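You operate a simulated robot arm through the tools that you are given. There is no shell and no other tool. Be economical: measure what you need, move in short steps, check, and stop when the job is done.

You are at the controls of a simulated two-armed robot. One attempt, no reset.

## Task
Move the fresh label from the pink slab to the red slab.
Fine: brush the red slab clean first, white brush back; hold the pink slab to peel; label square; pink slab on the reject mat. Set down upright: white brush. What is to be rubbed or washed off counts as gone when no trace of it is left.

Only the result counts: the job must be done as asked and must still hold three seconds after the hand-in. Knocking over, shifting, dropping, spilling or breaking anything else fails it.

## Robot
Two 7-joint arms with fingered hands on one trunk, on a base that drives. Base frame: it is fixed to the floor where the robot stands at the start and does not move with it; the origin is under the middle of the robot, x ahead of it, y to its left, z up. Units: m, rad, N and s.
The left shoulder is at the start at [0.053, 0.173, 1.254], the right one opposite. With the tool pointing down near the work surface each hand reaches from about 0.4 to 0.78 m from the robot's upright axis, wherever it stands, measured 20 degrees to its own side. Places, roughly: reject mat [0.6, 1, 0.7]; top of the red slab [0.5, 0.3, 1]; white brush (8x4x8 cm) [0.5, 0.2, 1]. Payload 3.5 kg a hand.
The TCP of each hand is the grasp point between the finger pads, 0.03 m short of the fingertips. In the tool frame z runs along the fingers and y along their closing line. The gripper opens to 0.104 m. The gripper's body begins 0.035 m behind the TCP. The gripper is a hand of 3 fingers: y runs from the thumb to the fingers, the wrist lies at [-0.015, -0.104, -0.178] in the tool frame, and closing takes about 1.5 s.
Orientation is told as [roll, pitch, yaw] about the base's x, y, z axes, in that order, counted from this pose: with the fingers straight down and the wrist toward the robot, the tool's x, y and z point along [0, 1, 0], [1, 0, 0] and [0, 0, -1] of the base frame.

## Interface
- The arms move only by the tool play_rows. It takes "left_increments", "right_increments" or both (then of equal length, played together; a hand with none holds still); each is one flat list of numbers, 6 for each row, row after row: the shift along the tool's x, y, z in m, then the turn, a rotation vector about the tool's x, y, z in rad. In form: [x, y, z, wx, wy, wz, x, y, z, wx, wy, wz, ...]. A call has 1 to 12 rows; each row is the pose to reach, as a shift and turn from the pose commanded when the call began, along the tool's axes at that moment. "left_grip" and "right_grip" are, for a hand that has rows, the gripper command, from -1 (shut) to 1 (fully open), values between in proportion, set as the call begins (left out, the last holds). Rows are played at 5 a second. More than 0.05 m and 0.15 rad between two rows, or a gripper value outside its range, and nothing of the call is played. Where a pose cannot be reached the arm comes as near as it can. A force on the tool above 90 N (or 10 N above the force at the start of the call, whichever is more), or a blocked arm, ends the call early, and 0.2 s more pass. The fingers move at their own pace (about 0.072 m/s each) and stop on an object; they squeeze with about 25 N. The grip force told is the motor's: it shows also when the fingers shut on nothing. Time passes only in rows, and 0.2 s behind the last, so rows that repeat a pose let the fingers close. It gives the time, the measured TCP pose, the force on the tool (base axes), the opening and the grip force at its end, in the units of the frame above (readings bear some noise), with the torque about the TCP (base axes, N m) and any sound that the robot's microphone picked up, and new pictures: "views" is both (left out), scene, wrist or none (wrist: the cameras of the hands that moved).
- Cameras (640 x 400 px; columns grow to the right, rows downward): "scene" is now at [0.1237, 0.0593, 1.4406]; the picture's right is [0.63, -0.77, 0.00], its down [-0.35, -0.29, -0.89] and it looks along [0.69, 0.56, -0.45] (base axes); focal length 285 px, centre (320, 200). "left" rides on the left gripper at [-0.064, -0.094, -0.117] in its tool frame; the picture's right is [-0.72, -0.33, 0.61], its down [0.64, -0.65, 0.40] and it looks along [0.27, 0.68, 0.68] (tool axes); focal length 238 px, centre (320, 200). "right" rides on the right gripper at [0.064, -0.094, -0.117] in its tool frame; the picture's right is [-0.72, 0.33, -0.61], its down [-0.64, -0.65, 0.40] and it looks along [-0.27, 0.68, 0.68] (tool axes); focal length 238 px, centre (320, 200). There is no depth. A picture from a camera that has moved, and an enlarged one, comes with that camera's place and axes in the base frame and with its lens.
- move_column(by): slides the trunk up (or, below 0, down) by that many m; the arms and the scene camera ride with it, the base frame stays. It gives what a move gives, with no picture.
- base_move(legs): drives the robot by 1 to 6 legs, each [ahead, left, turn to the left] in m, m and rad, along the robot's own axes; the way and the turn of a leg run together, so that a leg with both is an arc; at most 1.5 m and 3.142 rad a leg. The arms and the cameras ride along, it lands a little off, and it stops where it bumps. It gives what a move gives, and a new picture of the scene camera.
- set_grasp(shape, hand): the hand has 3 fingers and takes this shape, open, in about a second: jaw (thumb against the fingers, like two jaws); tri (thumb and two fingers); tip (a fingertip pinch); poke (one finger out to press); point (the index stretched); flat (the hand flat); cup (the hand cupped); fist (a fist). The gripper value then closes the fingers along that shape, each until it touches; the sizes above hold for jaw. It gives what a move gives, with no picture.
- aim_head(pan, tilt): turns the head with the scene camera to pan (to the left, within 1.501 rad either way) and tilt (down, from -0.506 to 1.204), counted from straight ahead of the robot. It gives what a move gives, and a new picture of the scene camera.
- zoom(camera, box): a new picture of the part [left, top, right, bottom] of that camera's present view, enlarged. No time passes.
- hand_in(): hands the job in; it is judged then, once.

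Go step by step. Nothing tells you exact positions but the pictures and the camera data: compare them with the known pose of the tool, close in by small moves and look again before you grip or let go. The budget is 120 turns and 260 pictures, counting those below and the enlarged ones. Unless the task says otherwise, let go and move clear before handing in, and close with one line.

The tools are called after "Request:" by a JSON object that holds its "op" and its "data". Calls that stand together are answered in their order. play_rows: Moves the arms, as the interface text tells. Its arguments: {"type":"object","properties":{"left_increments":{"type":"array","items":{"type":"number"}},"left_grip":{"type":"number"},"right_increments":{"type":"array","items":{"type":"number"}},"right_grip":{"type":"number"},"views":{"type":"string","enum":["both","scene","wrist","none"]}},"required":[]} The other tools are called the same way: move_column (by) slides the trunk up or down; set_grasp (shape, hand) gives the hand a shape; base_move (legs) drives the base; aim_head (pan, tilt) turns the head that bears the scene camera; zoom (camera, box) takes an enlarged picture of a part of a camera's view; hand_in () hands the job in.

At the start:

```text
time_s: 0.0
left_ee_pos: [0.2975, 0.3924, 1.2987]
left_tcp_rot: [-0.001, -0.001, 0.001]
left_ft_force: [-0.3, 0.1, 0.5]
left_torque: [0.02, 0.01, 0.02]
left_gripper_width: 0.1036
left_gripper_force: 0.1
left_shape: jaw
right_ee_pos: [0.4053, 0.0475, 1.2939]
right_tcp_rot: [-0.001, 0.002, -0.001]
right_ft_force: [-0.7, -0.7, 0.4]
right_torque: [0.01, 0.0, 0.01]
right_gripper_width: 0.1039
right_gripper_force: 0.1
right_shape: jaw
trunk travel left (down, up): [-0.35, 0.404]
robot x, y, heading: [-0.0007, 0.0004, -0.004]
head pan, tilt: [0.684, 0.471]
```

scene: 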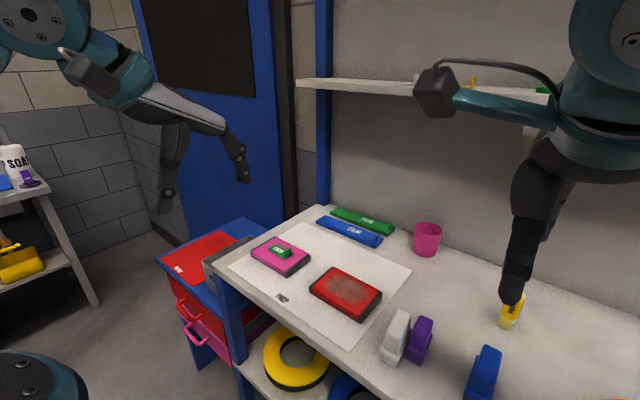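
right: 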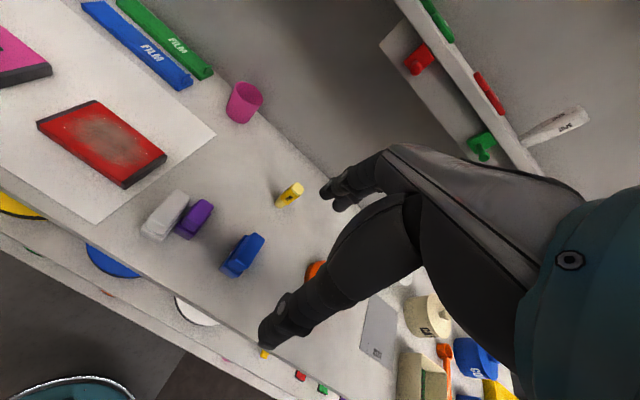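
left: 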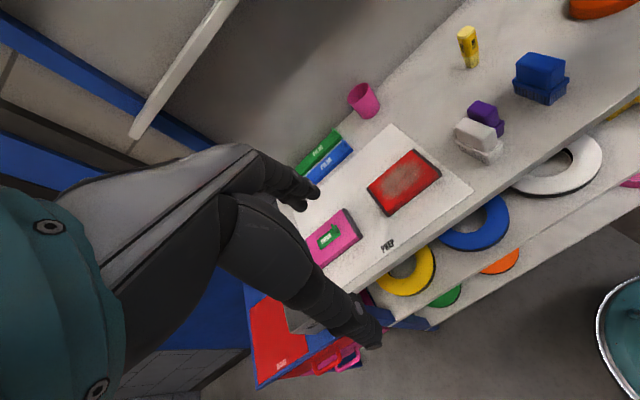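

I see the pink slab with its green label, the red slab with a dusty patch, and the white brush beside the purple one. I'll take enlarged pictures first.

Request:
{"op": "zoom", "data": {"camera": "scene", "box": [220, 200, 460, 380]}}

Request:
{"op": "zoom", "data": {"camera": "left", "box": [280, 80, 540, 280]}}

Request:
{"op": "zoom", "data": {"camera": "right", "box": [0, 60, 280, 260]}}

```text
2.22 times, centred on (340, 290) of scene
camera zoom: at [0.1237, 0.0593, 1.4406], right [0.63, -0.77, 0.0], down [-0.35, -0.29, -0.89], along [0.69, 0.56, -0.45], focal length 633 px, centre (276, 0)
```

zoom: 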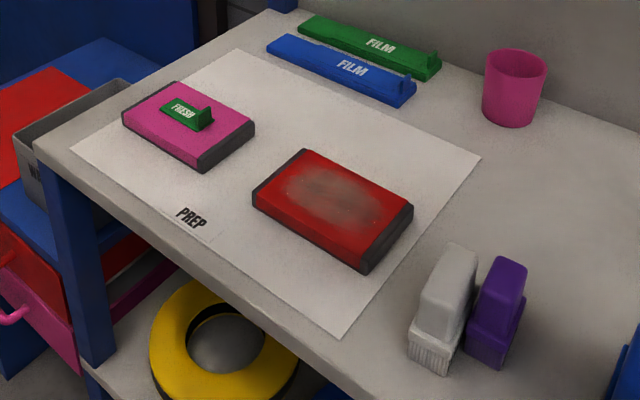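

```text
2.00 times, centred on (410, 180) of left
camera zoom: at [0.2006, 0.3294, 1.416], right [-0.33, -0.72, -0.61], down [-0.65, 0.64, -0.4], along [0.68, 0.27, -0.68], focal length 477 px, centre (140, 240)
```

zoom: 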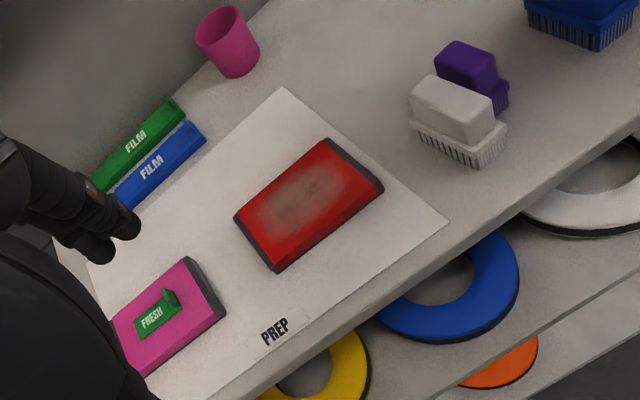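

```text
2.00 times, centred on (140, 160) of right
camera zoom: at [0.3137, 0.1112, 1.4104], right [0.33, -0.72, 0.61], down [-0.65, -0.64, -0.4], along [0.68, -0.27, -0.68], focal length 477 px, centre (680, 280)
```

zoom: 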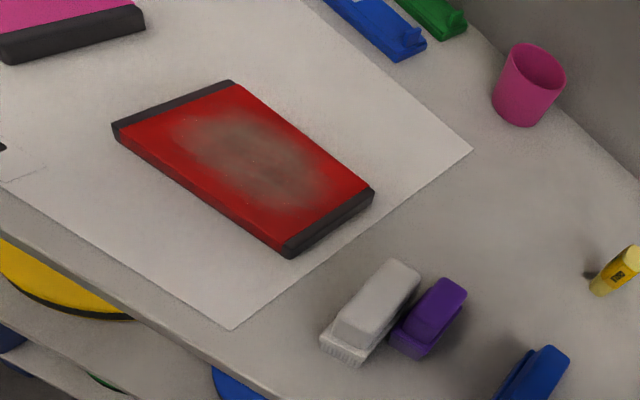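

The brush stands near [0.48, 0.16] with its long side along x, and the purple brush is close to its right. I'll bring the left hand above it and move the right hand out of the way.

Request:
{"op": "play_rows", "data": {"left_increments": [-0.028, 0.024, 0.012, 0, 0, 0, -0.056, 0.047, 0.025, 0, 0, 0, -0.085, 0.071, 0.037, 0, 0, 0, -0.114, 0.095, 0.05, 0, 0, 0, -0.142, 0.119, 0.062, 0, 0, 0, -0.17, 0.142, 0.075, 0, 0, 0, -0.199, 0.166, 0.087, 0, 0, 0, -0.227, 0.19, 0.1, 0, 0, 0], "right_increments": [-0.03, 0, 0, 0, 0, 0, -0.06, 0, 0, 0, 0, 0, -0.09, 0, 0, 0, 0, 0, -0.12, 0, 0, 0, 0, 0, -0.15, 0, 0, 0, 0, 0, -0.18, 0, 0, 0, 0, 0, -0.21, 0, 0, 0, 0, 0, -0.24, 0, 0, 0, 0, 0], "views": "scene"}}

Request:
{"op": "aim_head", "data": {"pan": 0.5, "tilt": 0.7}}

Request:
{"op": "zoom", "data": {"camera": "left", "box": [160, 100, 480, 300]}}

```text
time_s: 1.8
left_ee_pos: [0.4896, 0.1656, 1.1981]
left_tcp_rot: [0.0, -0.002, -0.002]
left_ft_force: [0.5, 0.6, 0.2]
left_torque: [0.02, 0.02, -0.01]
left_gripper_width: 0.1036
left_gripper_force: 0.0
left_shape: jaw
right_ee_pos: [0.4082, -0.1957, 1.295]
right_tcp_rot: [-0.001, 0.003, 0.001]
right_ft_force: [1.2, 0.5, 0.1]
right_torque: [0.01, 0.02, -0.04]
right_gripper_width: 0.1037
right_gripper_force: 0.0
right_shape: jaw
trunk travel left (down, up): [-0.35, 0.404]
robot x, y, heading: [-0.0019, -0.001, -0.001]
head pan, tilt: [0.684, 0.471]
camera scene: at [0.1251, 0.0584, 1.4404], right [0.63, -0.77, 0.0], down [-0.35, -0.29, -0.89], along [0.69, 0.56, -0.45], focal length 285 px, centre (320, 200)
```

scene: 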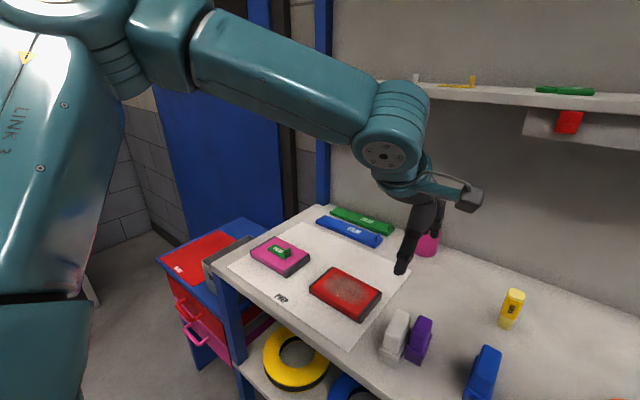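

```text
time_s: 2.5
left_ee_pos: [0.4892, 0.1672, 1.1985]
left_tcp_rot: [-0.002, 0.001, 0.0]
left_ft_force: [0.1, -0.1, 0.0]
left_torque: [-0.01, -0.04, -0.01]
left_gripper_width: 0.1036
left_gripper_force: 0.0
left_shape: jaw
right_ee_pos: [0.4054, -0.1942, 1.2947]
right_tcp_rot: [0.002, 0.001, 0.001]
right_ft_force: [0.3, 0.1, -0.3]
right_torque: [-0.04, -0.02, -0.02]
right_gripper_width: 0.1039
right_gripper_force: 0.0
right_shape: jaw
trunk travel left (down, up): [-0.35, 0.404]
robot x, y, heading: [-0.0024, -0.0014, 0.002]
head pan, tilt: [0.499, 0.7]
camera scene: at [0.1273, 0.0421, 1.4204], right [0.48, -0.88, 0.0], down [-0.56, -0.31, -0.77], along [0.67, 0.37, -0.64], focal length 285 px, centre (320, 200)
```

scene: 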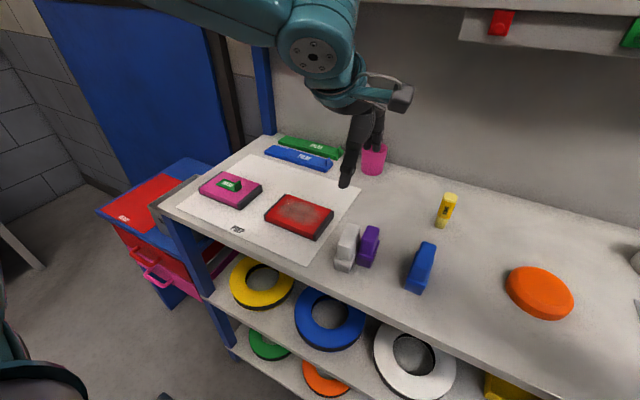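

```text
2.00 times, centred on (320, 200) of left
camera zoom: at [0.3919, 0.1037, 1.3164], right [-0.33, -0.72, -0.61], down [-0.65, 0.64, -0.4], along [0.68, 0.27, -0.68], focal length 477 px, centre (320, 200)
```

zoom: 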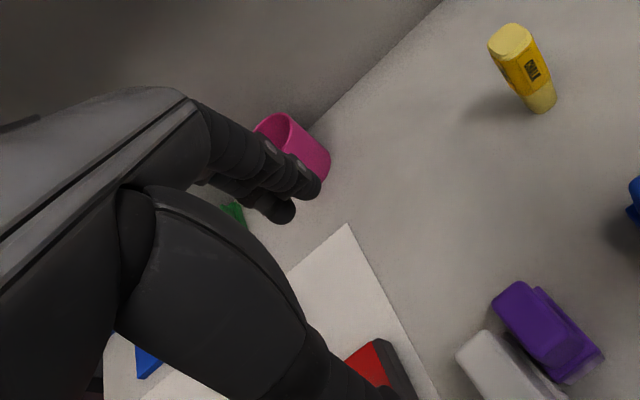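

The hand is above the brush region. I'll get closer views of the brush to fix its position and yaw.

Request:
{"op": "zoom", "data": {"camera": "scene", "box": [300, 200, 420, 290]}}

Request:
{"op": "zoom", "data": {"camera": "left", "box": [340, 200, 640, 400]}}

Request:
{"op": "zoom", "data": {"camera": "right", "box": [0, 0, 240, 160]}}

```text
4.44 times, centred on (360, 245) of scene
camera zoom: at [0.1273, 0.0421, 1.4204], right [0.48, -0.88, 0.0], down [-0.56, -0.31, -0.77], along [0.67, 0.37, -0.64], focal length 1267 px, centre (142, 0)
```

zoom: 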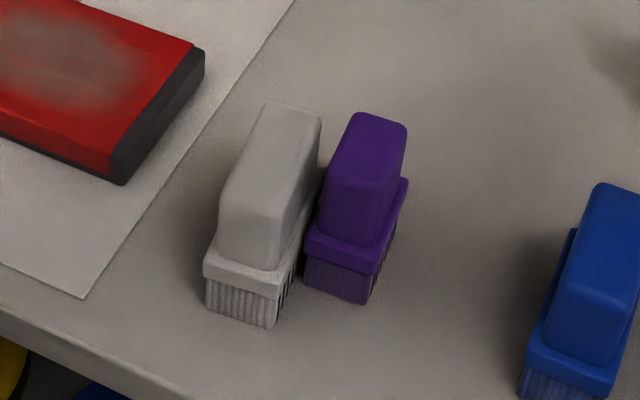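

```text
2.00 times, centred on (490, 300) of left
camera zoom: at [0.3919, 0.1037, 1.3164], right [-0.33, -0.72, -0.61], down [-0.65, 0.64, -0.4], along [0.68, 0.27, -0.68], focal length 477 px, centre (-20, 0)
```

zoom: 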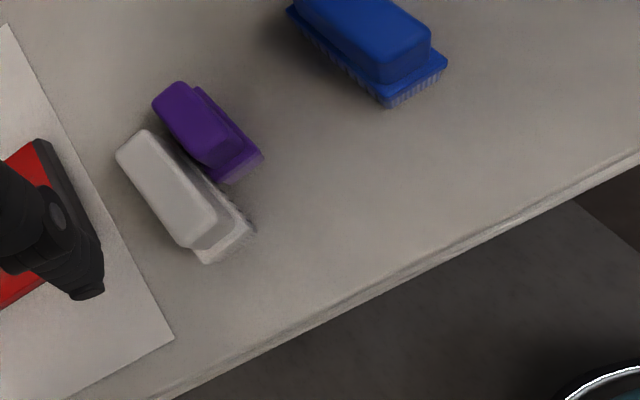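

```text
2.50 times, centred on (120, 80) of right
camera zoom: at [0.313, -0.1299, 1.4125], right [0.33, -0.72, 0.61], down [-0.65, -0.64, -0.4], along [0.68, -0.27, -0.68], focal length 596 px, centre (820, 500)
```

zoom: 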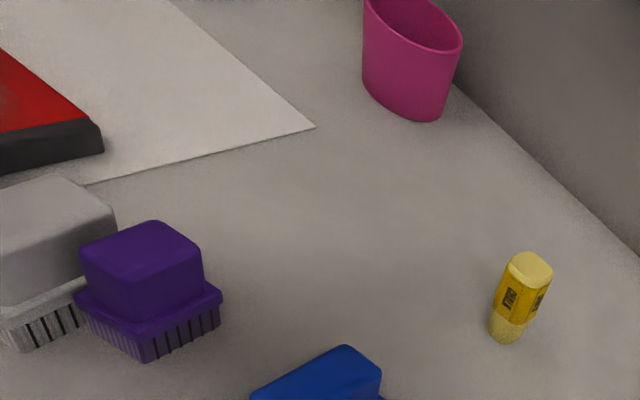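

I take the handle centre to be about [0.477, 0.169], yaw about 0.1 rad. I'll turn and come down above it, then look.

Request:
{"op": "play_rows", "data": {"left_increments": [0.001, -0.003, 0.035, 0, 0, -0.03, 0.001, -0.006, 0.07, 0, 0, -0.06, 0.002, -0.01, 0.105, 0, 0, -0.1, 0.002, -0.011, 0.13, 0, 0, -0.1], "views": "both"}}

Request:
{"op": "zoom", "data": {"camera": "scene", "box": [280, 150, 440, 290]}}

```text
time_s: 3.5
left_ee_pos: [0.4762, 0.1693, 1.0691]
left_tcp_rot: [-0.001, 0.0, 0.1]
left_ft_force: [-0.2, 0.2, 0.8]
left_torque: [0.0, 0.01, 0.0]
left_gripper_width: 0.1034
left_gripper_force: 0.0
left_shape: jaw
right_ee_pos: [0.4069, -0.1934, 1.2964]
right_tcp_rot: [0.0, 0.003, 0.0]
right_ft_force: [1.2, 0.0, 0.3]
right_torque: [0.03, 0.02, -0.01]
right_gripper_width: 0.1033
right_gripper_force: 0.0
right_shape: jaw
trunk travel left (down, up): [-0.35, 0.404]
robot x, y, heading: [-0.0003, -0.003, 0.0]
head pan, tilt: [0.499, 0.7]
camera scene: at [0.1275, 0.0422, 1.4203], right [0.48, -0.88, 0.0], down [-0.57, -0.31, -0.76], along [0.67, 0.37, -0.64], focal length 285 px, centre (320, 200)
camera left: at [0.3868, 0.0964, 1.1857], right [-0.25, -0.75, -0.61], down [-0.71, 0.57, -0.4], along [0.65, 0.34, -0.68], focal length 238 px, centre (320, 200)
```

scene: 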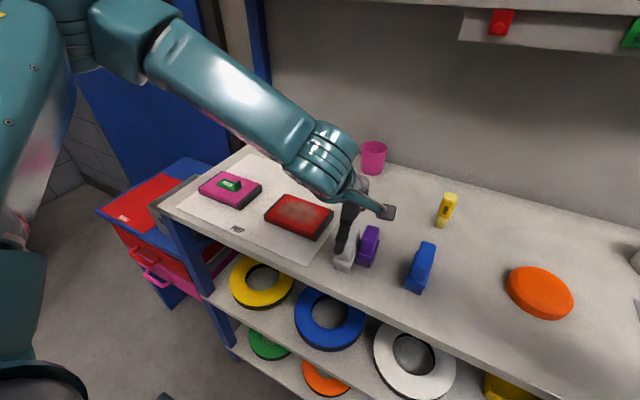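
left: 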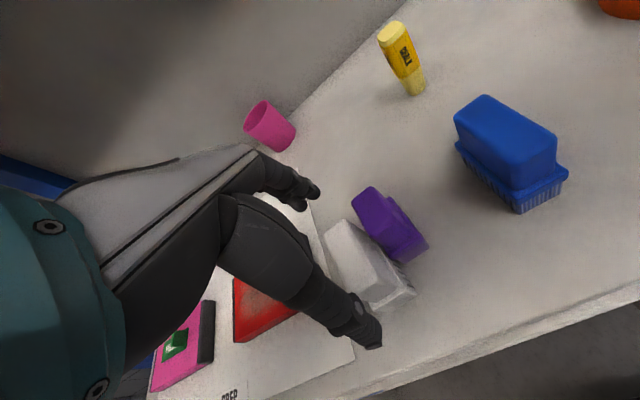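

```text
2.86 times, centred on (360, 220) of scene
camera zoom: at [0.1275, 0.0422, 1.4203], right [0.48, -0.88, 0.0], down [-0.57, -0.31, -0.76], along [0.67, 0.37, -0.64], focal length 814 px, centre (206, 143)
```

zoom: 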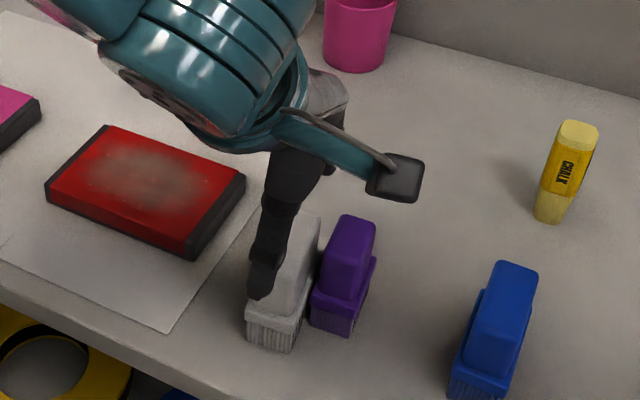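

The fingers straddle the handle correctly. I'll come down to z≈1.012 and close slowly.

Request:
{"op": "play_rows", "data": {"left_increments": [-0.003, 0, 0.02, 0, 0, 0, -0.003, 0, 0.04, 0, 0, 0, -0.003, 0, 0.057, 0, 0, 0], "views": "both"}}

Request:
{"op": "zoom", "data": {"camera": "scene", "box": [280, 170, 440, 290]}}

```text
time_s: 4.3
left_ee_pos: [0.476, 0.1642, 1.0109]
left_tcp_rot: [-0.001, -0.001, 0.1]
left_ft_force: [-0.6, -0.2, 0.3]
left_torque: [0.01, -0.03, -0.02]
left_gripper_width: 0.1034
left_gripper_force: 0.0
left_shape: jaw
right_ee_pos: [0.4063, -0.1926, 1.2956]
right_tcp_rot: [0.001, 0.002, 0.0]
right_ft_force: [-0.3, -0.2, -1.1]
right_torque: [-0.02, 0.01, 0.01]
right_gripper_width: 0.1034
right_gripper_force: 0.1
right_shape: jaw
trunk travel left (down, up): [-0.35, 0.404]
robot x, y, heading: [-0.0016, -0.0009, 0.001]
head pan, tilt: [0.499, 0.7]
camera scene: at [0.1276, 0.0422, 1.4203], right [0.48, -0.88, 0.0], down [-0.57, -0.31, -0.76], along [0.67, 0.37, -0.64], focal length 285 px, centre (320, 200)
camera left: at [0.3868, 0.0926, 1.1287], right [-0.25, -0.75, -0.61], down [-0.71, 0.57, -0.4], along [0.65, 0.34, -0.68], focal length 238 px, centre (320, 200)
```

scene: 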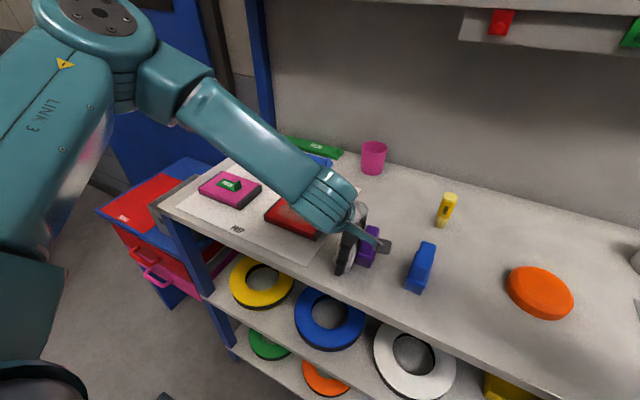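
left: 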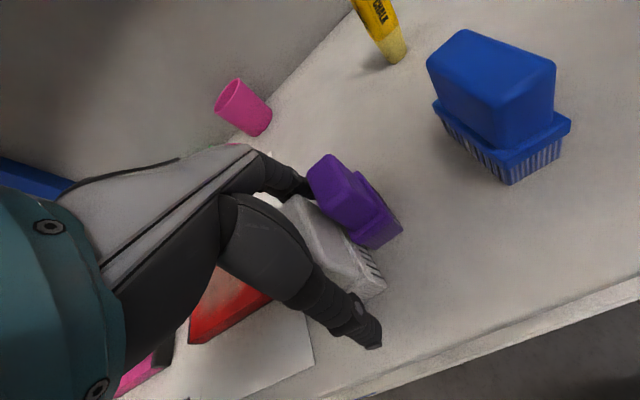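

```text
3.33 times, centred on (360, 230) of scene
camera zoom: at [0.1276, 0.0422, 1.4203], right [0.48, -0.88, 0.0], down [-0.57, -0.31, -0.76], along [0.67, 0.37, -0.64], focal length 950 px, centre (187, 100)
```

zoom: 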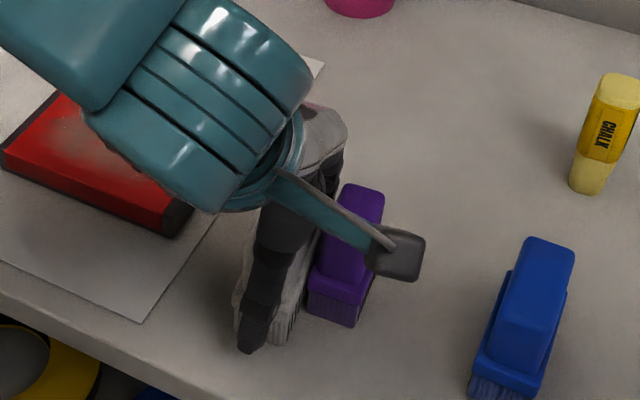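

Fingers are in place with no contact force. Closing on the handle.

Request:
{"op": "play_rows", "data": {"left_increments": [0, 0, 0, 0, 0, 0, 0, 0, 0, 0, 0, 0, 0, 0, 0, 0, 0, 0, 0, 0, 0, 0, 0, 0, 0, 0, 0, 0, 0, 0, 0, 0, 0, 0, 0, 0, 0, 0, 0, 0, 0, 0, 0, 0, 0, 0, 0, 0], "left_grip": -1, "views": "wrist"}}

Request:
{"op": "zoom", "data": {"camera": "scene", "box": [280, 170, 440, 290]}}

```text
time_s: 6.2
left_ee_pos: [0.476, 0.1657, 1.0104]
left_tcp_rot: [0.001, 0.002, 0.1]
left_ft_force: [0.4, -0.4, 0.1]
left_torque: [0.0, -0.01, 0.0]
left_gripper_width: 0.0579
left_gripper_force: 24.7
left_shape: jaw
right_ee_pos: [0.4066, -0.1932, 1.2954]
right_tcp_rot: [-0.001, 0.002, -0.001]
right_ft_force: [0.7, -0.9, -1.0]
right_torque: [0.02, 0.02, 0.01]
right_gripper_width: 0.1035
right_gripper_force: 0.1
right_shape: jaw
trunk travel left (down, up): [-0.35, 0.404]
robot x, y, heading: [-0.0017, 0.0029, 0.001]
head pan, tilt: [0.499, 0.7]
camera left: at [0.3866, 0.0926, 1.129], right [-0.25, -0.75, -0.61], down [-0.71, 0.57, -0.4], along [0.65, 0.34, -0.68], focal length 238 px, centre (320, 200)
```

left: 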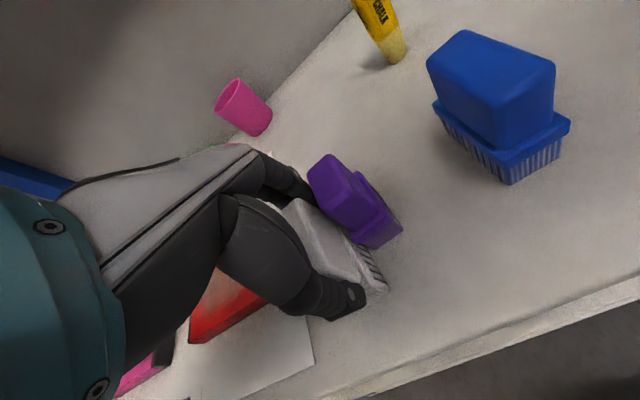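

```text
3.33 times, centred on (360, 230) of scene
camera zoom: at [0.1273, 0.0421, 1.4203], right [0.48, -0.88, 0.0], down [-0.57, -0.31, -0.76], along [0.67, 0.37, -0.64], focal length 950 px, centre (187, 100)
```

zoom: 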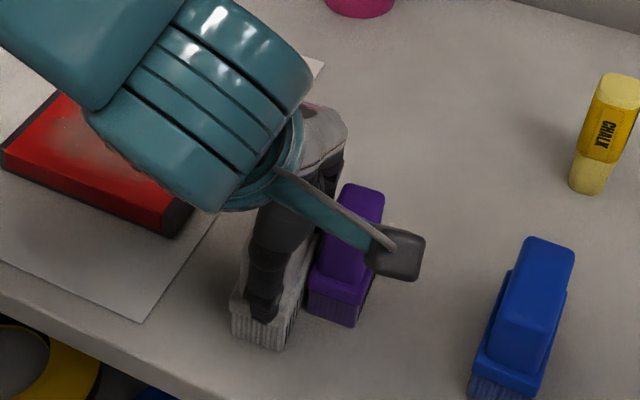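

The brush is held (grasp at [0.476, 0.166, 1.0105], so bristle ends sit ~0.06 below the TCP). I'll lift straight up and carry it over the near end of the red slab.

Request:
{"op": "play_rows", "data": {"left_increments": [0, 0, -0.02, 0, 0, 0, 0, 0, -0.05, 0, 0, 0, 0, 0, -0.08, 0, 0, 0, 0.03, 0.015, -0.08, 0, 0, 0, 0.06, 0.03, -0.08, 0, 0, 0, 0.1, 0.043, -0.08, 0, 0, 0], "views": "both"}}

Request:
{"op": "zoom", "data": {"camera": "scene", "box": [230, 150, 430, 290]}}

Request:
{"op": "zoom", "data": {"camera": "right", "box": [0, 0, 240, 160]}}

```text
time_s: 7.5
left_ee_pos: [0.5077, 0.271, 1.0919]
left_tcp_rot: [-0.002, 0.001, 0.101]
left_ft_force: [-0.3, 0.0, -0.3]
left_torque: [0.01, 0.04, 0.03]
left_gripper_width: 0.0578
left_gripper_force: 25.0
left_shape: jaw
right_ee_pos: [0.4051, -0.1925, 1.2966]
right_tcp_rot: [0.0, 0.002, 0.0]
right_ft_force: [0.2, 0.2, -0.2]
right_torque: [0.0, 0.01, 0.02]
right_gripper_width: 0.1036
right_gripper_force: 0.0
right_shape: jaw
trunk travel left (down, up): [-0.35, 0.404]
robot x, y, heading: [0.0026, 0.0017, 0.006]
head pan, tilt: [0.499, 0.7]
camera scene: at [0.127, 0.0434, 1.4203], right [0.48, -0.88, 0.0], down [-0.57, -0.31, -0.76], along [0.67, 0.37, -0.64], focal length 285 px, centre (320, 200)
camera left: at [0.4182, 0.1978, 1.2081], right [-0.25, -0.75, -0.61], down [-0.71, 0.57, -0.4], along [0.65, 0.33, -0.68], focal length 238 px, centre (320, 200)
```

scene: 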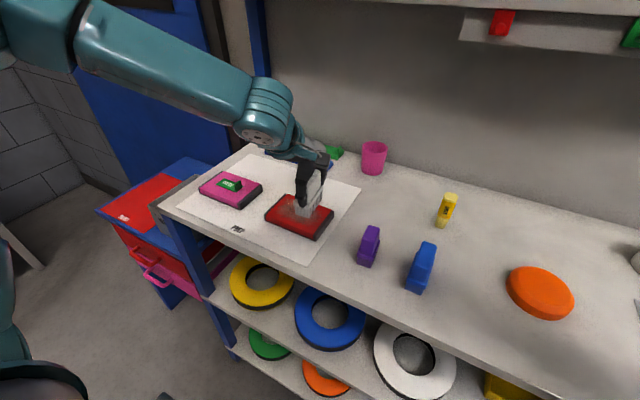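
left: 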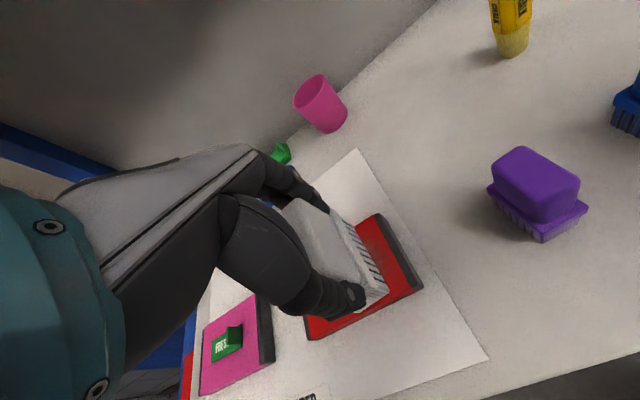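

```text
2.86 times, centred on (330, 220) of scene
camera zoom: at [0.127, 0.0434, 1.4203], right [0.48, -0.88, 0.0], down [-0.57, -0.31, -0.76], along [0.67, 0.37, -0.64], focal length 814 px, centre (291, 143)
```

zoom: 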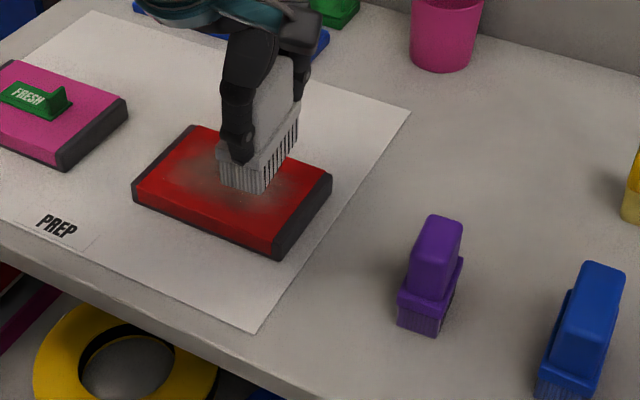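

```text
2.50 times, centred on (120, 80) of right
camera zoom: at [0.3127, -0.1286, 1.4127], right [0.33, -0.72, 0.61], down [-0.65, -0.64, -0.4], along [0.68, -0.27, -0.68], focal length 596 px, centre (820, 500)
```

zoom: 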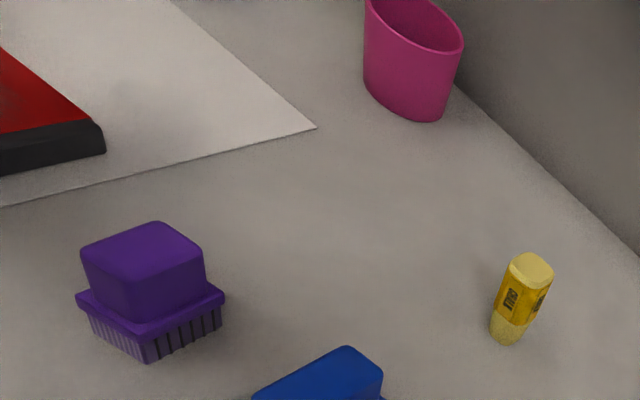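

Brush hangs over the slab, covering nearly its full width in x. Lowering gently until the bristles touch.

Request:
{"op": "play_rows", "data": {"left_increments": [0, 0, 0.025, 0, 0, 0, 0, 0, 0.04, 0, 0, 0, 0, 0, 0.046, 0, 0, 0], "views": "none"}}

Request:
{"op": "zoom", "data": {"camera": "scene", "box": [250, 170, 370, 250]}}

```text
time_s: 8.3
left_ee_pos: [0.5093, 0.2687, 1.0453]
left_tcp_rot: [0.001, 0.0, 0.101]
left_ft_force: [0.5, -0.8, -1.5]
left_torque: [0.04, 0.0, 0.02]
left_gripper_width: 0.0575
left_gripper_force: 25.5
left_shape: jaw
right_ee_pos: [0.4073, -0.1927, 1.2971]
right_tcp_rot: [0.001, 0.001, 0.001]
right_ft_force: [-0.6, 0.3, -0.1]
right_torque: [0.0, -0.01, 0.0]
right_gripper_width: 0.1033
right_gripper_force: 0.0
right_shape: jaw
trunk travel left (down, up): [-0.35, 0.404]
robot x, y, heading: [0.0004, -0.0002, 0.001]
head pan, tilt: [0.499, 0.7]
```

```text
5.00 times, centred on (310, 210) of scene
camera zoom: at [0.1275, 0.0423, 1.4203], right [0.48, -0.88, 0.0], down [-0.57, -0.31, -0.76], along [0.67, 0.37, -0.64], focal length 1425 px, centre (370, 150)
```

zoom: 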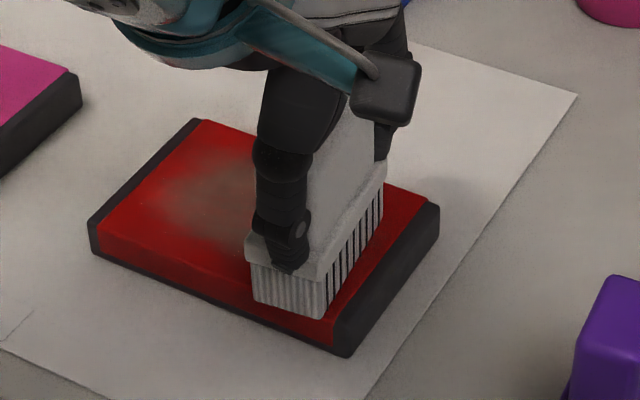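

The bristles are almost at the surface. A few millimetres more, reading the force.

Request:
{"op": "play_rows", "data": {"left_increments": [0, 0, 0.003, 0, 0, 0, 0, 0, 0.005, 0, 0, 0], "views": "none"}}

```text
time_s: 8.9
left_ee_pos: [0.5089, 0.2689, 1.0401]
left_tcp_rot: [0.0, -0.001, 0.101]
left_ft_force: [0.1, 0.9, -0.2]
left_torque: [-0.03, 0.01, -0.01]
left_gripper_width: 0.0576
left_gripper_force: 25.6
left_shape: jaw
right_ee_pos: [0.4063, -0.1938, 1.2948]
right_tcp_rot: [0.0, 0.002, 0.002]
right_ft_force: [0.1, -0.3, 0.7]
right_torque: [0.02, -0.01, -0.02]
right_gripper_width: 0.1037
right_gripper_force: 0.0
right_shape: jaw
trunk travel left (down, up): [-0.35, 0.404]
robot x, y, heading: [0.0015, 0.0001, -0.001]
head pan, tilt: [0.499, 0.7]
```

Still no force. Continuing down in 2 mm steps.

Request:
{"op": "play_rows", "data": {"left_increments": [0, 0, 0.002, 0, 0, 0, 0, 0, 0.004, 0, 0, 0], "views": "none"}}

```text
time_s: 9.6
left_ee_pos: [0.5093, 0.2686, 1.0367]
left_tcp_rot: [-0.001, 0.0, 0.098]
left_ft_force: [-0.4, -0.4, -0.7]
left_torque: [-0.03, 0.01, 0.01]
left_gripper_width: 0.058
left_gripper_force: 24.9
left_shape: jaw
right_ee_pos: [0.4051, -0.1946, 1.2955]
right_tcp_rot: [0.001, 0.001, 0.0]
right_ft_force: [0.0, -0.2, -0.6]
right_torque: [0.0, 0.03, 0.02]
right_gripper_width: 0.1034
right_gripper_force: 0.0
right_shape: jaw
trunk travel left (down, up): [-0.35, 0.404]
robot x, y, heading: [-0.0029, 0.0025, 0.001]
head pan, tilt: [0.499, 0.7]
```

Request:
{"op": "play_rows", "data": {"left_increments": [0, 0, 0.002, 0, 0, 0, 0, 0, 0.004, 0, 0, 0], "views": "none"}}

Request:
{"op": "zoom", "data": {"camera": "scene", "box": [250, 170, 370, 250]}}

```text
time_s: 10.2
left_ee_pos: [0.5083, 0.2684, 1.0346]
left_tcp_rot: [-0.001, -0.003, 0.1]
left_ft_force: [-1.0, 0.3, 10.3]
left_torque: [-0.02, 0.14, 0.01]
left_gripper_width: 0.0579
left_gripper_force: 25.1
left_shape: jaw
right_ee_pos: [0.4043, -0.1938, 1.2963]
right_tcp_rot: [0.0, -0.002, -0.001]
right_ft_force: [-0.4, 0.7, -0.3]
right_torque: [0.02, 0.0, 0.02]
right_gripper_width: 0.1034
right_gripper_force: 0.1
right_shape: jaw
trunk travel left (down, up): [-0.35, 0.404]
robot x, y, heading: [0.0032, 0.0014, 0.0]
head pan, tilt: [0.499, 0.7]
```

```text
5.00 times, centred on (310, 210) of scene
camera zoom: at [0.1261, 0.0418, 1.4206], right [0.48, -0.88, 0.0], down [-0.56, -0.31, -0.77], along [0.67, 0.37, -0.64], focal length 1425 px, centre (370, 150)
```

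zoom: 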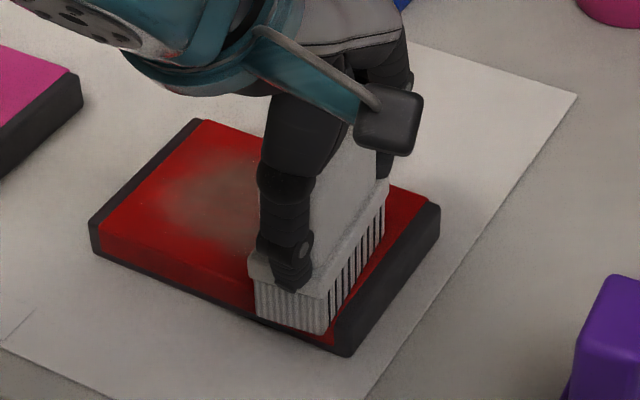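

Contact at TCP z≈1.035 with 10 N. I'll ease slightly and stroke along +y, then check the dust and whether the slab moved.

Request:
{"op": "play_rows", "data": {"left_increments": [0, 0.005, -0.001, 0, 0, 0, 0.02, 0.007, -0.001, 0, 0, 0, 0.04, 0.009, -0.001, 0, 0, 0, 0.06, 0.011, -0.001, 0, 0, 0, 0.08, 0.013, -0.001, 0, 0, 0, 0.098, 0.015, -0.001, 0, 0, 0], "views": "none"}}

Request:
{"op": "zoom", "data": {"camera": "scene", "box": [250, 170, 370, 250]}}

```text
time_s: 11.6
left_ee_pos: [0.5155, 0.3677, 1.0332]
left_tcp_rot: [0.0, 0.0, 0.1]
left_ft_force: [0.5, -2.4, 1.9]
left_torque: [-0.21, -0.06, -0.02]
left_gripper_width: 0.0553
left_gripper_force: 25.4
left_shape: jaw
right_ee_pos: [0.4071, -0.1947, 1.2966]
right_tcp_rot: [-0.001, 0.003, 0.001]
right_ft_force: [-0.5, -0.2, 0.5]
right_torque: [-0.01, 0.0, 0.01]
right_gripper_width: 0.1035
right_gripper_force: 0.0
right_shape: jaw
trunk travel left (down, up): [-0.35, 0.404]
robot x, y, heading: [0.0017, 0.0016, -0.001]
head pan, tilt: [0.499, 0.7]
```

```text
5.00 times, centred on (310, 210) of scene
camera zoom: at [0.1271, 0.0418, 1.4203], right [0.48, -0.88, 0.0], down [-0.57, -0.31, -0.77], along [0.67, 0.37, -0.64], focal length 1425 px, centre (370, 150)
```

zoom: 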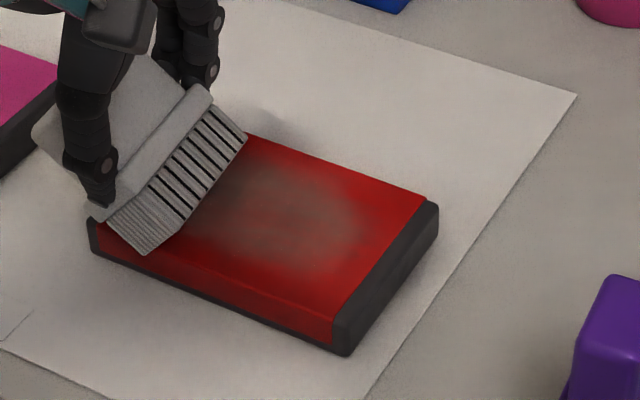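

The brush pivoted between the fingers because this grip is weak about x. I'll lift clear and look at it before straightening it.

Request:
{"op": "play_rows", "data": {"left_increments": [0, 0, -0.03, 0, 0, 0, 0, 0, -0.07, 0, 0, 0, 0, 0, -0.11, 0, 0, 0], "views": "both"}}

Request:
{"op": "zoom", "data": {"camera": "scene", "box": [210, 110, 370, 250]}}

```text
time_s: 12.3
left_ee_pos: [0.5133, 0.3672, 1.1446]
left_tcp_rot: [0.0, 0.0, 0.1]
left_ft_force: [-0.6, -0.5, -0.7]
left_torque: [0.03, 0.0, -0.02]
left_gripper_width: 0.0552
left_gripper_force: 24.4
left_shape: jaw
right_ee_pos: [0.406, -0.1944, 1.2963]
right_tcp_rot: [-0.001, 0.001, 0.0]
right_ft_force: [0.8, 0.1, -0.5]
right_torque: [0.01, 0.04, -0.01]
right_gripper_width: 0.1038
right_gripper_force: 0.1
right_shape: jaw
trunk travel left (down, up): [-0.35, 0.404]
robot x, y, heading: [-0.0024, -0.0037, -0.003]
head pan, tilt: [0.499, 0.7]
camera scene: at [0.1268, 0.0419, 1.4204], right [0.48, -0.88, 0.0], down [-0.57, -0.31, -0.77], along [0.67, 0.37, -0.64], focal length 285 px, centre (320, 200)
camera left: at [0.4231, 0.2945, 1.2635], right [-0.25, -0.75, -0.61], down [-0.71, 0.57, -0.4], along [0.65, 0.34, -0.68], focal length 238 px, centre (320, 200)
```

scene: 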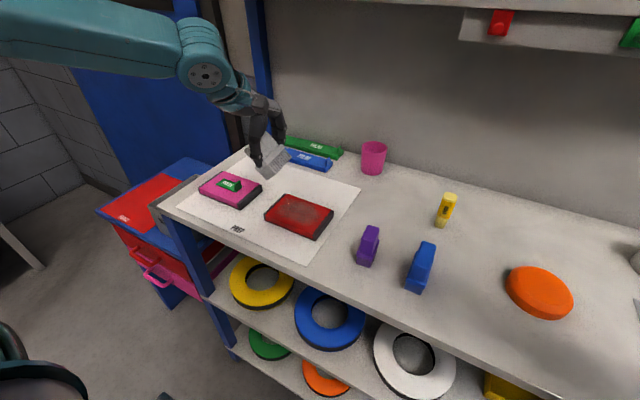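
left: 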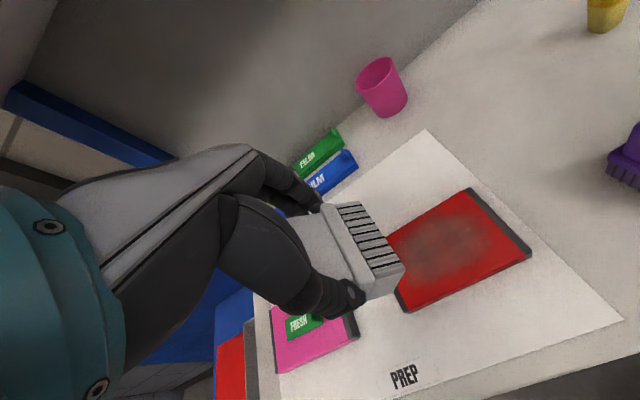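

```text
2.86 times, centred on (290, 180) of scene
camera zoom: at [0.1268, 0.0419, 1.4204], right [0.48, -0.88, 0.0], down [-0.57, -0.31, -0.77], along [0.67, 0.37, -0.64], focal length 814 px, centre (406, 257)
```

zoom: 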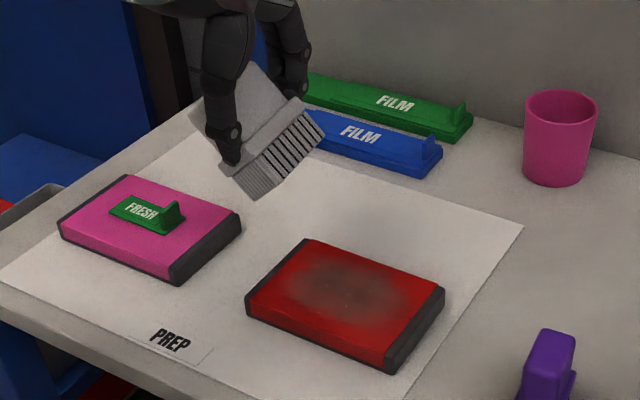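

The dust has faded visibly, so brushing works. I'll zoom in to measure the brush's tilt in the hand.

Request:
{"op": "zoom", "data": {"camera": "scene", "box": [240, 115, 310, 185]}}

Request:
{"op": "zoom", "data": {"camera": "left", "box": [260, 180, 540, 340]}}

```text
5.71 times, centred on (275, 150) of scene
camera zoom: at [0.1268, 0.0419, 1.4204], right [0.48, -0.88, 0.0], down [-0.57, -0.31, -0.77], along [0.67, 0.37, -0.64], focal length 1629 px, centre (577, 486)
```

zoom: 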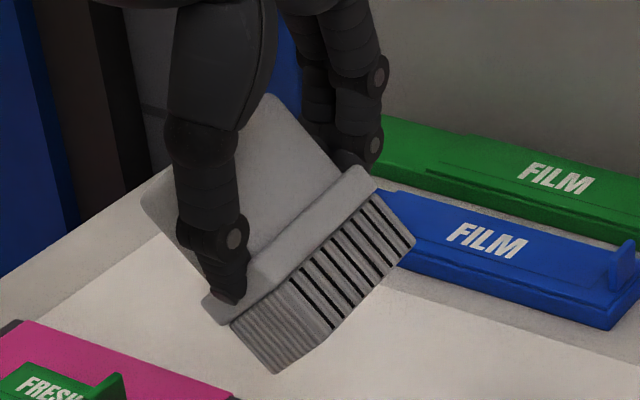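

```text
2.29 times, centred on (400, 260) of left
camera zoom: at [0.4231, 0.2945, 1.2635], right [-0.25, -0.75, -0.61], down [-0.71, 0.57, -0.4], along [0.65, 0.34, -0.68], focal length 545 px, centre (137, 63)
```

zoom: 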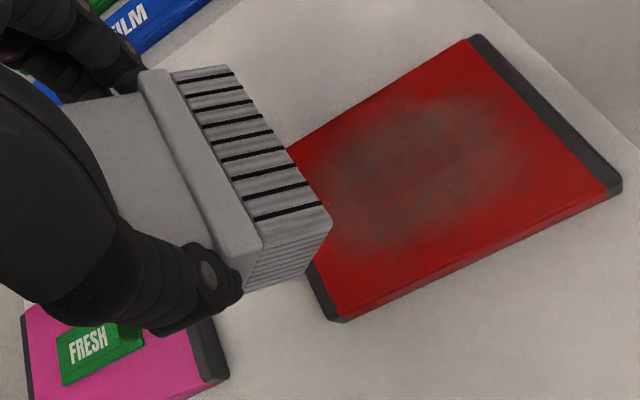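

The brush leans about 40° in the grip. I'll roll the hand so the bristles are flat over the slab, then press lightly and roll the hand back upright so the brush pivots straight.

Request:
{"op": "play_rows", "data": {"left_increments": [-0.01, 0, 0, 0, 0.14, 0, -0.02, -0.001, 0.01, 0, 0.28, 0, -0.03, -0.002, 0.03, 0, 0.42, 0, -0.042, -0.003, 0.05, 0, 0.56, 0, -0.052, -0.003, 0.06, 0, 0.7, 0], "views": "both"}}

Request:
{"op": "zoom", "data": {"camera": "scene", "box": [230, 120, 370, 250]}}

```text
time_s: 13.6
left_ee_pos: [0.5177, 0.3145, 1.0827]
left_tcp_rot: [0.701, -0.001, 0.099]
left_ft_force: [0.2, -1.0, -1.1]
left_torque: [0.0, -0.01, 0.02]
left_gripper_width: 0.0552
left_gripper_force: 25.0
left_shape: jaw
right_ee_pos: [0.4061, -0.1942, 1.2946]
right_tcp_rot: [0.003, 0.003, -0.001]
right_ft_force: [-0.1, 0.0, -0.4]
right_torque: [0.0, 0.0, 0.02]
right_gripper_width: 0.1036
right_gripper_force: 0.1
right_shape: jaw
trunk travel left (down, up): [-0.35, 0.404]
robot x, y, heading: [0.0015, 0.0009, 0.003]
head pan, tilt: [0.499, 0.7]
camera scene: at [0.1279, 0.0418, 1.4202], right [0.48, -0.88, 0.0], down [-0.57, -0.31, -0.76], along [0.67, 0.37, -0.64], focal length 285 px, centre (320, 200)
camera left: at [0.4336, 0.1824, 1.1323], right [-0.31, -0.19, -0.93], down [-0.72, 0.68, 0.1], along [0.62, 0.71, -0.34], focal length 238 px, centre (320, 200)
```

scene: 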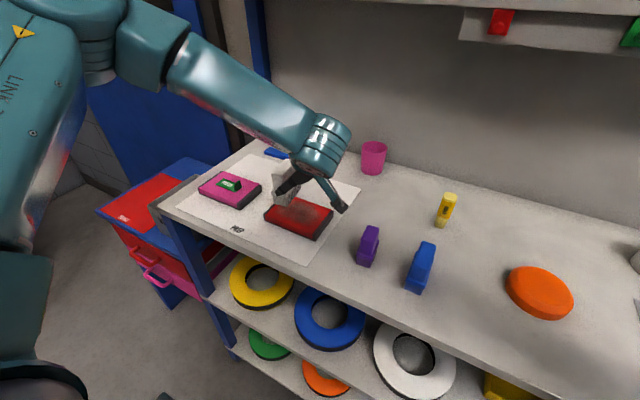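
left: 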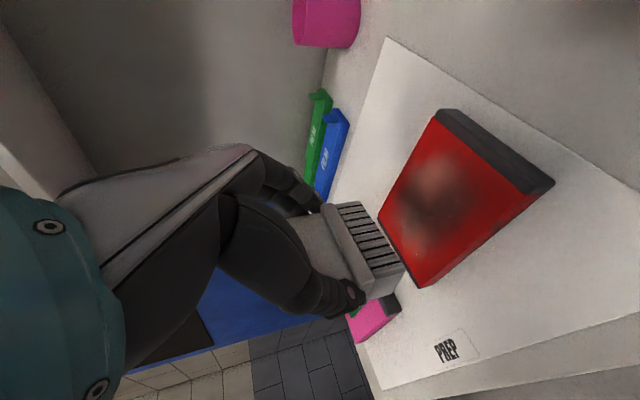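

```text
3.08 times, centred on (300, 185) of scene
camera zoom: at [0.1279, 0.0418, 1.4202], right [0.48, -0.88, 0.0], down [-0.57, -0.31, -0.76], along [0.67, 0.37, -0.64], focal length 877 px, centre (382, 246)
```

zoom: 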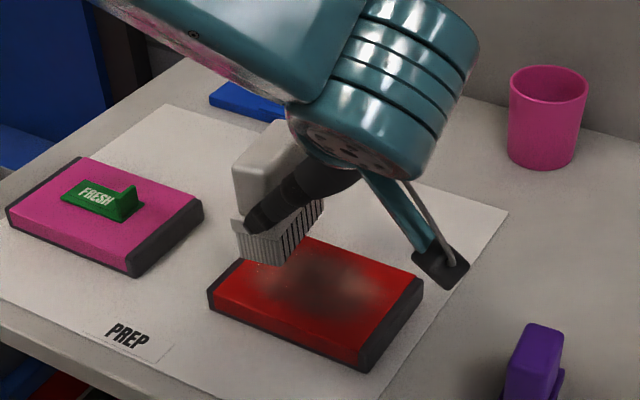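

The brush is upright over the slab now. Lowering onto it.

Request:
{"op": "play_rows", "data": {"left_increments": [-0.0142, 0, 0.0168, 0, 0, 0, -0.0258, 0, 0.0306, 0, 0, 0, -0.029, 0, 0.0344, 0, 0, 0, -0.0309, 0, 0.0367, 0, 0, 0], "views": "none"}}

Request:
{"op": "zoom", "data": {"camera": "scene", "box": [230, 120, 370, 250]}}

```text
time_s: 14.6
left_ee_pos: [0.5179, 0.3151, 1.035]
left_tcp_rot: [0.7, -0.001, 0.1]
left_ft_force: [-0.1, 0.1, -1.3]
left_torque: [-0.04, 0.01, 0.0]
left_gripper_width: 0.0551
left_gripper_force: 25.1
left_shape: jaw
right_ee_pos: [0.4059, -0.1946, 1.2957]
right_tcp_rot: [-0.001, 0.001, 0.0]
right_ft_force: [0.1, 0.1, -0.7]
right_torque: [0.05, 0.02, 0.01]
right_gripper_width: 0.1035
right_gripper_force: 0.2
right_shape: jaw
trunk travel left (down, up): [-0.35, 0.404]
robot x, y, heading: [0.0018, 0.0002, -0.001]
head pan, tilt: [0.499, 0.7]
```

```text
3.08 times, centred on (300, 185) of scene
camera zoom: at [0.1274, 0.0421, 1.4203], right [0.48, -0.88, 0.0], down [-0.57, -0.31, -0.76], along [0.67, 0.37, -0.64], focal length 877 px, centre (382, 246)
```

zoom: 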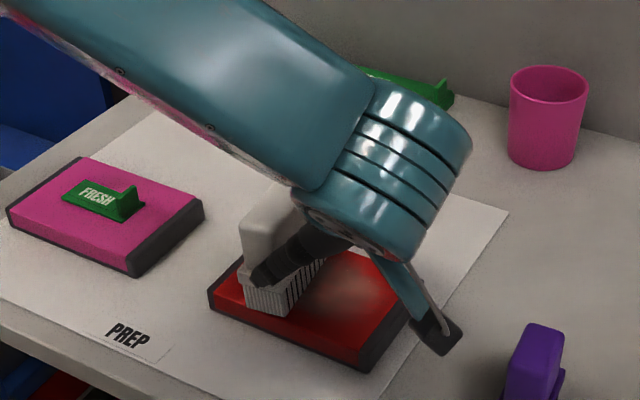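

Not touching yet: the pivot seems to be nearer the fingertips than the TCP. Lowering a bit more until contact.

Request:
{"op": "play_rows", "data": {"left_increments": [-0.0013, 0, 0.0015, 0, 0, 0, -0.0026, 0, 0.0031, 0, 0, 0], "views": "none"}}

```text
time_s: 15.2
left_ee_pos: [0.5166, 0.315, 1.0314]
left_tcp_rot: [0.699, -0.002, 0.1]
left_ft_force: [-0.1, -0.2, -0.7]
left_torque: [0.01, 0.01, -0.02]
left_gripper_width: 0.0555
left_gripper_force: 24.8
left_shape: jaw
right_ee_pos: [0.4066, -0.193, 1.2951]
right_tcp_rot: [0.0, 0.001, 0.001]
right_ft_force: [-0.5, -1.0, 0.5]
right_torque: [-0.01, 0.03, 0.0]
right_gripper_width: 0.1036
right_gripper_force: 0.1
right_shape: jaw
trunk travel left (down, up): [-0.35, 0.404]
robot x, y, heading: [0.0023, 0.0025, 0.0]
head pan, tilt: [0.499, 0.7]
```

Request:
{"op": "play_rows", "data": {"left_increments": [-0.0013, 0, 0.0015, 0, 0, 0, -0.0022, 0, 0.0027, 0, 0, 0], "views": "none"}}

```text
time_s: 15.8
left_ee_pos: [0.5159, 0.3146, 1.0285]
left_tcp_rot: [0.701, -0.001, 0.101]
left_ft_force: [-0.1, -0.8, -0.9]
left_torque: [-0.03, -0.01, 0.0]
left_gripper_width: 0.0555
left_gripper_force: 24.5
left_shape: jaw
right_ee_pos: [0.4057, -0.1937, 1.2954]
right_tcp_rot: [0.0, 0.0, 0.0]
right_ft_force: [0.2, 0.5, 0.6]
right_torque: [0.0, -0.01, 0.01]
right_gripper_width: 0.1034
right_gripper_force: 0.1
right_shape: jaw
trunk travel left (down, up): [-0.35, 0.404]
robot x, y, heading: [-0.0004, 0.0, 0.005]
head pan, tilt: [0.499, 0.7]
```

Request:
{"op": "play_rows", "data": {"left_increments": [-0.0013, 0, 0.0015, 0, 0, 0, -0.0022, 0, 0.0027, 0, 0, 0], "views": "none"}}

Request:
{"op": "zoom", "data": {"camera": "scene", "box": [250, 150, 350, 230]}}

```text
time_s: 16.4
left_ee_pos: [0.5163, 0.3153, 1.0254]
left_tcp_rot: [0.7, -0.004, 0.099]
left_ft_force: [0.2, -3.5, 7.9]
left_torque: [0.08, 0.0, 0.06]
left_gripper_width: 0.0555
left_gripper_force: 24.6
left_shape: jaw
right_ee_pos: [0.4056, -0.1944, 1.2947]
right_tcp_rot: [0.0, 0.002, -0.002]
right_ft_force: [0.6, -0.2, 0.5]
right_torque: [0.0, 0.01, -0.04]
right_gripper_width: 0.1034
right_gripper_force: 0.1
right_shape: jaw
trunk travel left (down, up): [-0.35, 0.404]
robot x, y, heading: [0.0014, 0.0018, 0.005]
head pan, tilt: [0.499, 0.7]
```

```text
5.00 times, centred on (300, 190) of scene
camera zoom: at [0.1266, 0.0411, 1.4205], right [0.48, -0.88, 0.0], down [-0.57, -0.31, -0.77], along [0.67, 0.37, -0.64], focal length 1425 px, centre (420, 250)
```

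zoom: 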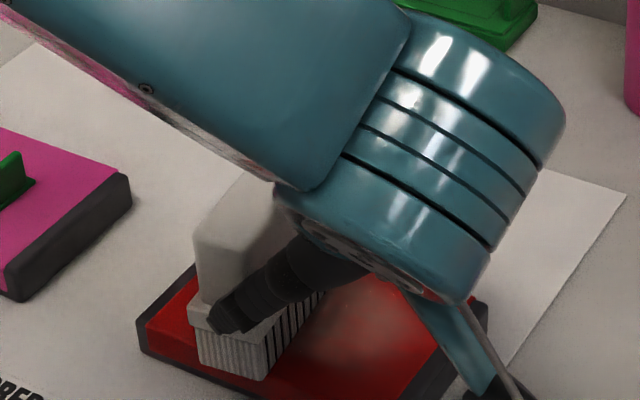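

Contact found; the pivot is about 35 mm below the TCP. I'll roll back halfway around that pivot keeping a light press.

Request:
{"op": "play_rows", "data": {"left_increments": [0.0022, 0, 0.0005, 0, -0.07, 0, 0.0046, 0, 0.0007, 0, -0.14, 0, 0.007, 0, 0.0011, 0, -0.21, 0, 0.0093, 0, 0.0017, 0, -0.28, 0], "views": "none"}}

Request:
{"op": "zoom", "data": {"camera": "scene", "box": [250, 150, 350, 230]}}

```text
time_s: 17.4
left_ee_pos: [0.5159, 0.3237, 1.0302]
left_tcp_rot: [0.421, -0.002, 0.1]
left_ft_force: [-0.5, -0.4, 14.0]
left_torque: [0.29, 0.03, 0.13]
left_gripper_width: 0.0558
left_gripper_force: 25.0
left_shape: jaw
right_ee_pos: [0.4048, -0.1946, 1.2967]
right_tcp_rot: [0.0, 0.002, -0.001]
right_ft_force: [-0.3, 0.3, 0.2]
right_torque: [0.01, 0.01, 0.02]
right_gripper_width: 0.1037
right_gripper_force: 0.1
right_shape: jaw
trunk travel left (down, up): [-0.35, 0.404]
robot x, y, heading: [-0.0003, -0.0031, -0.001]
head pan, tilt: [0.499, 0.7]
```

```text
5.00 times, centred on (300, 190) of scene
camera zoom: at [0.1259, 0.0413, 1.4206], right [0.48, -0.88, 0.0], down [-0.56, -0.31, -0.77], along [0.67, 0.37, -0.64], focal length 1425 px, centre (420, 250)
```

zoom: 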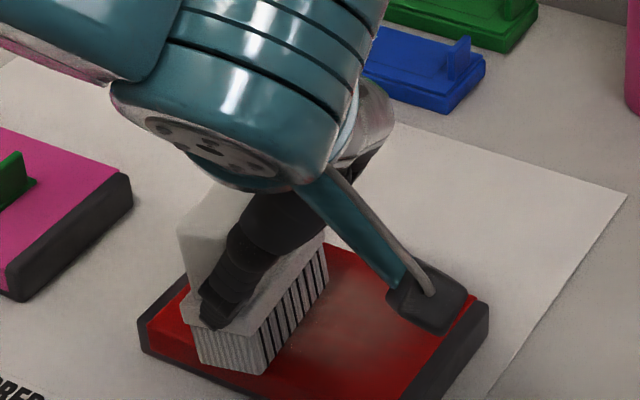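

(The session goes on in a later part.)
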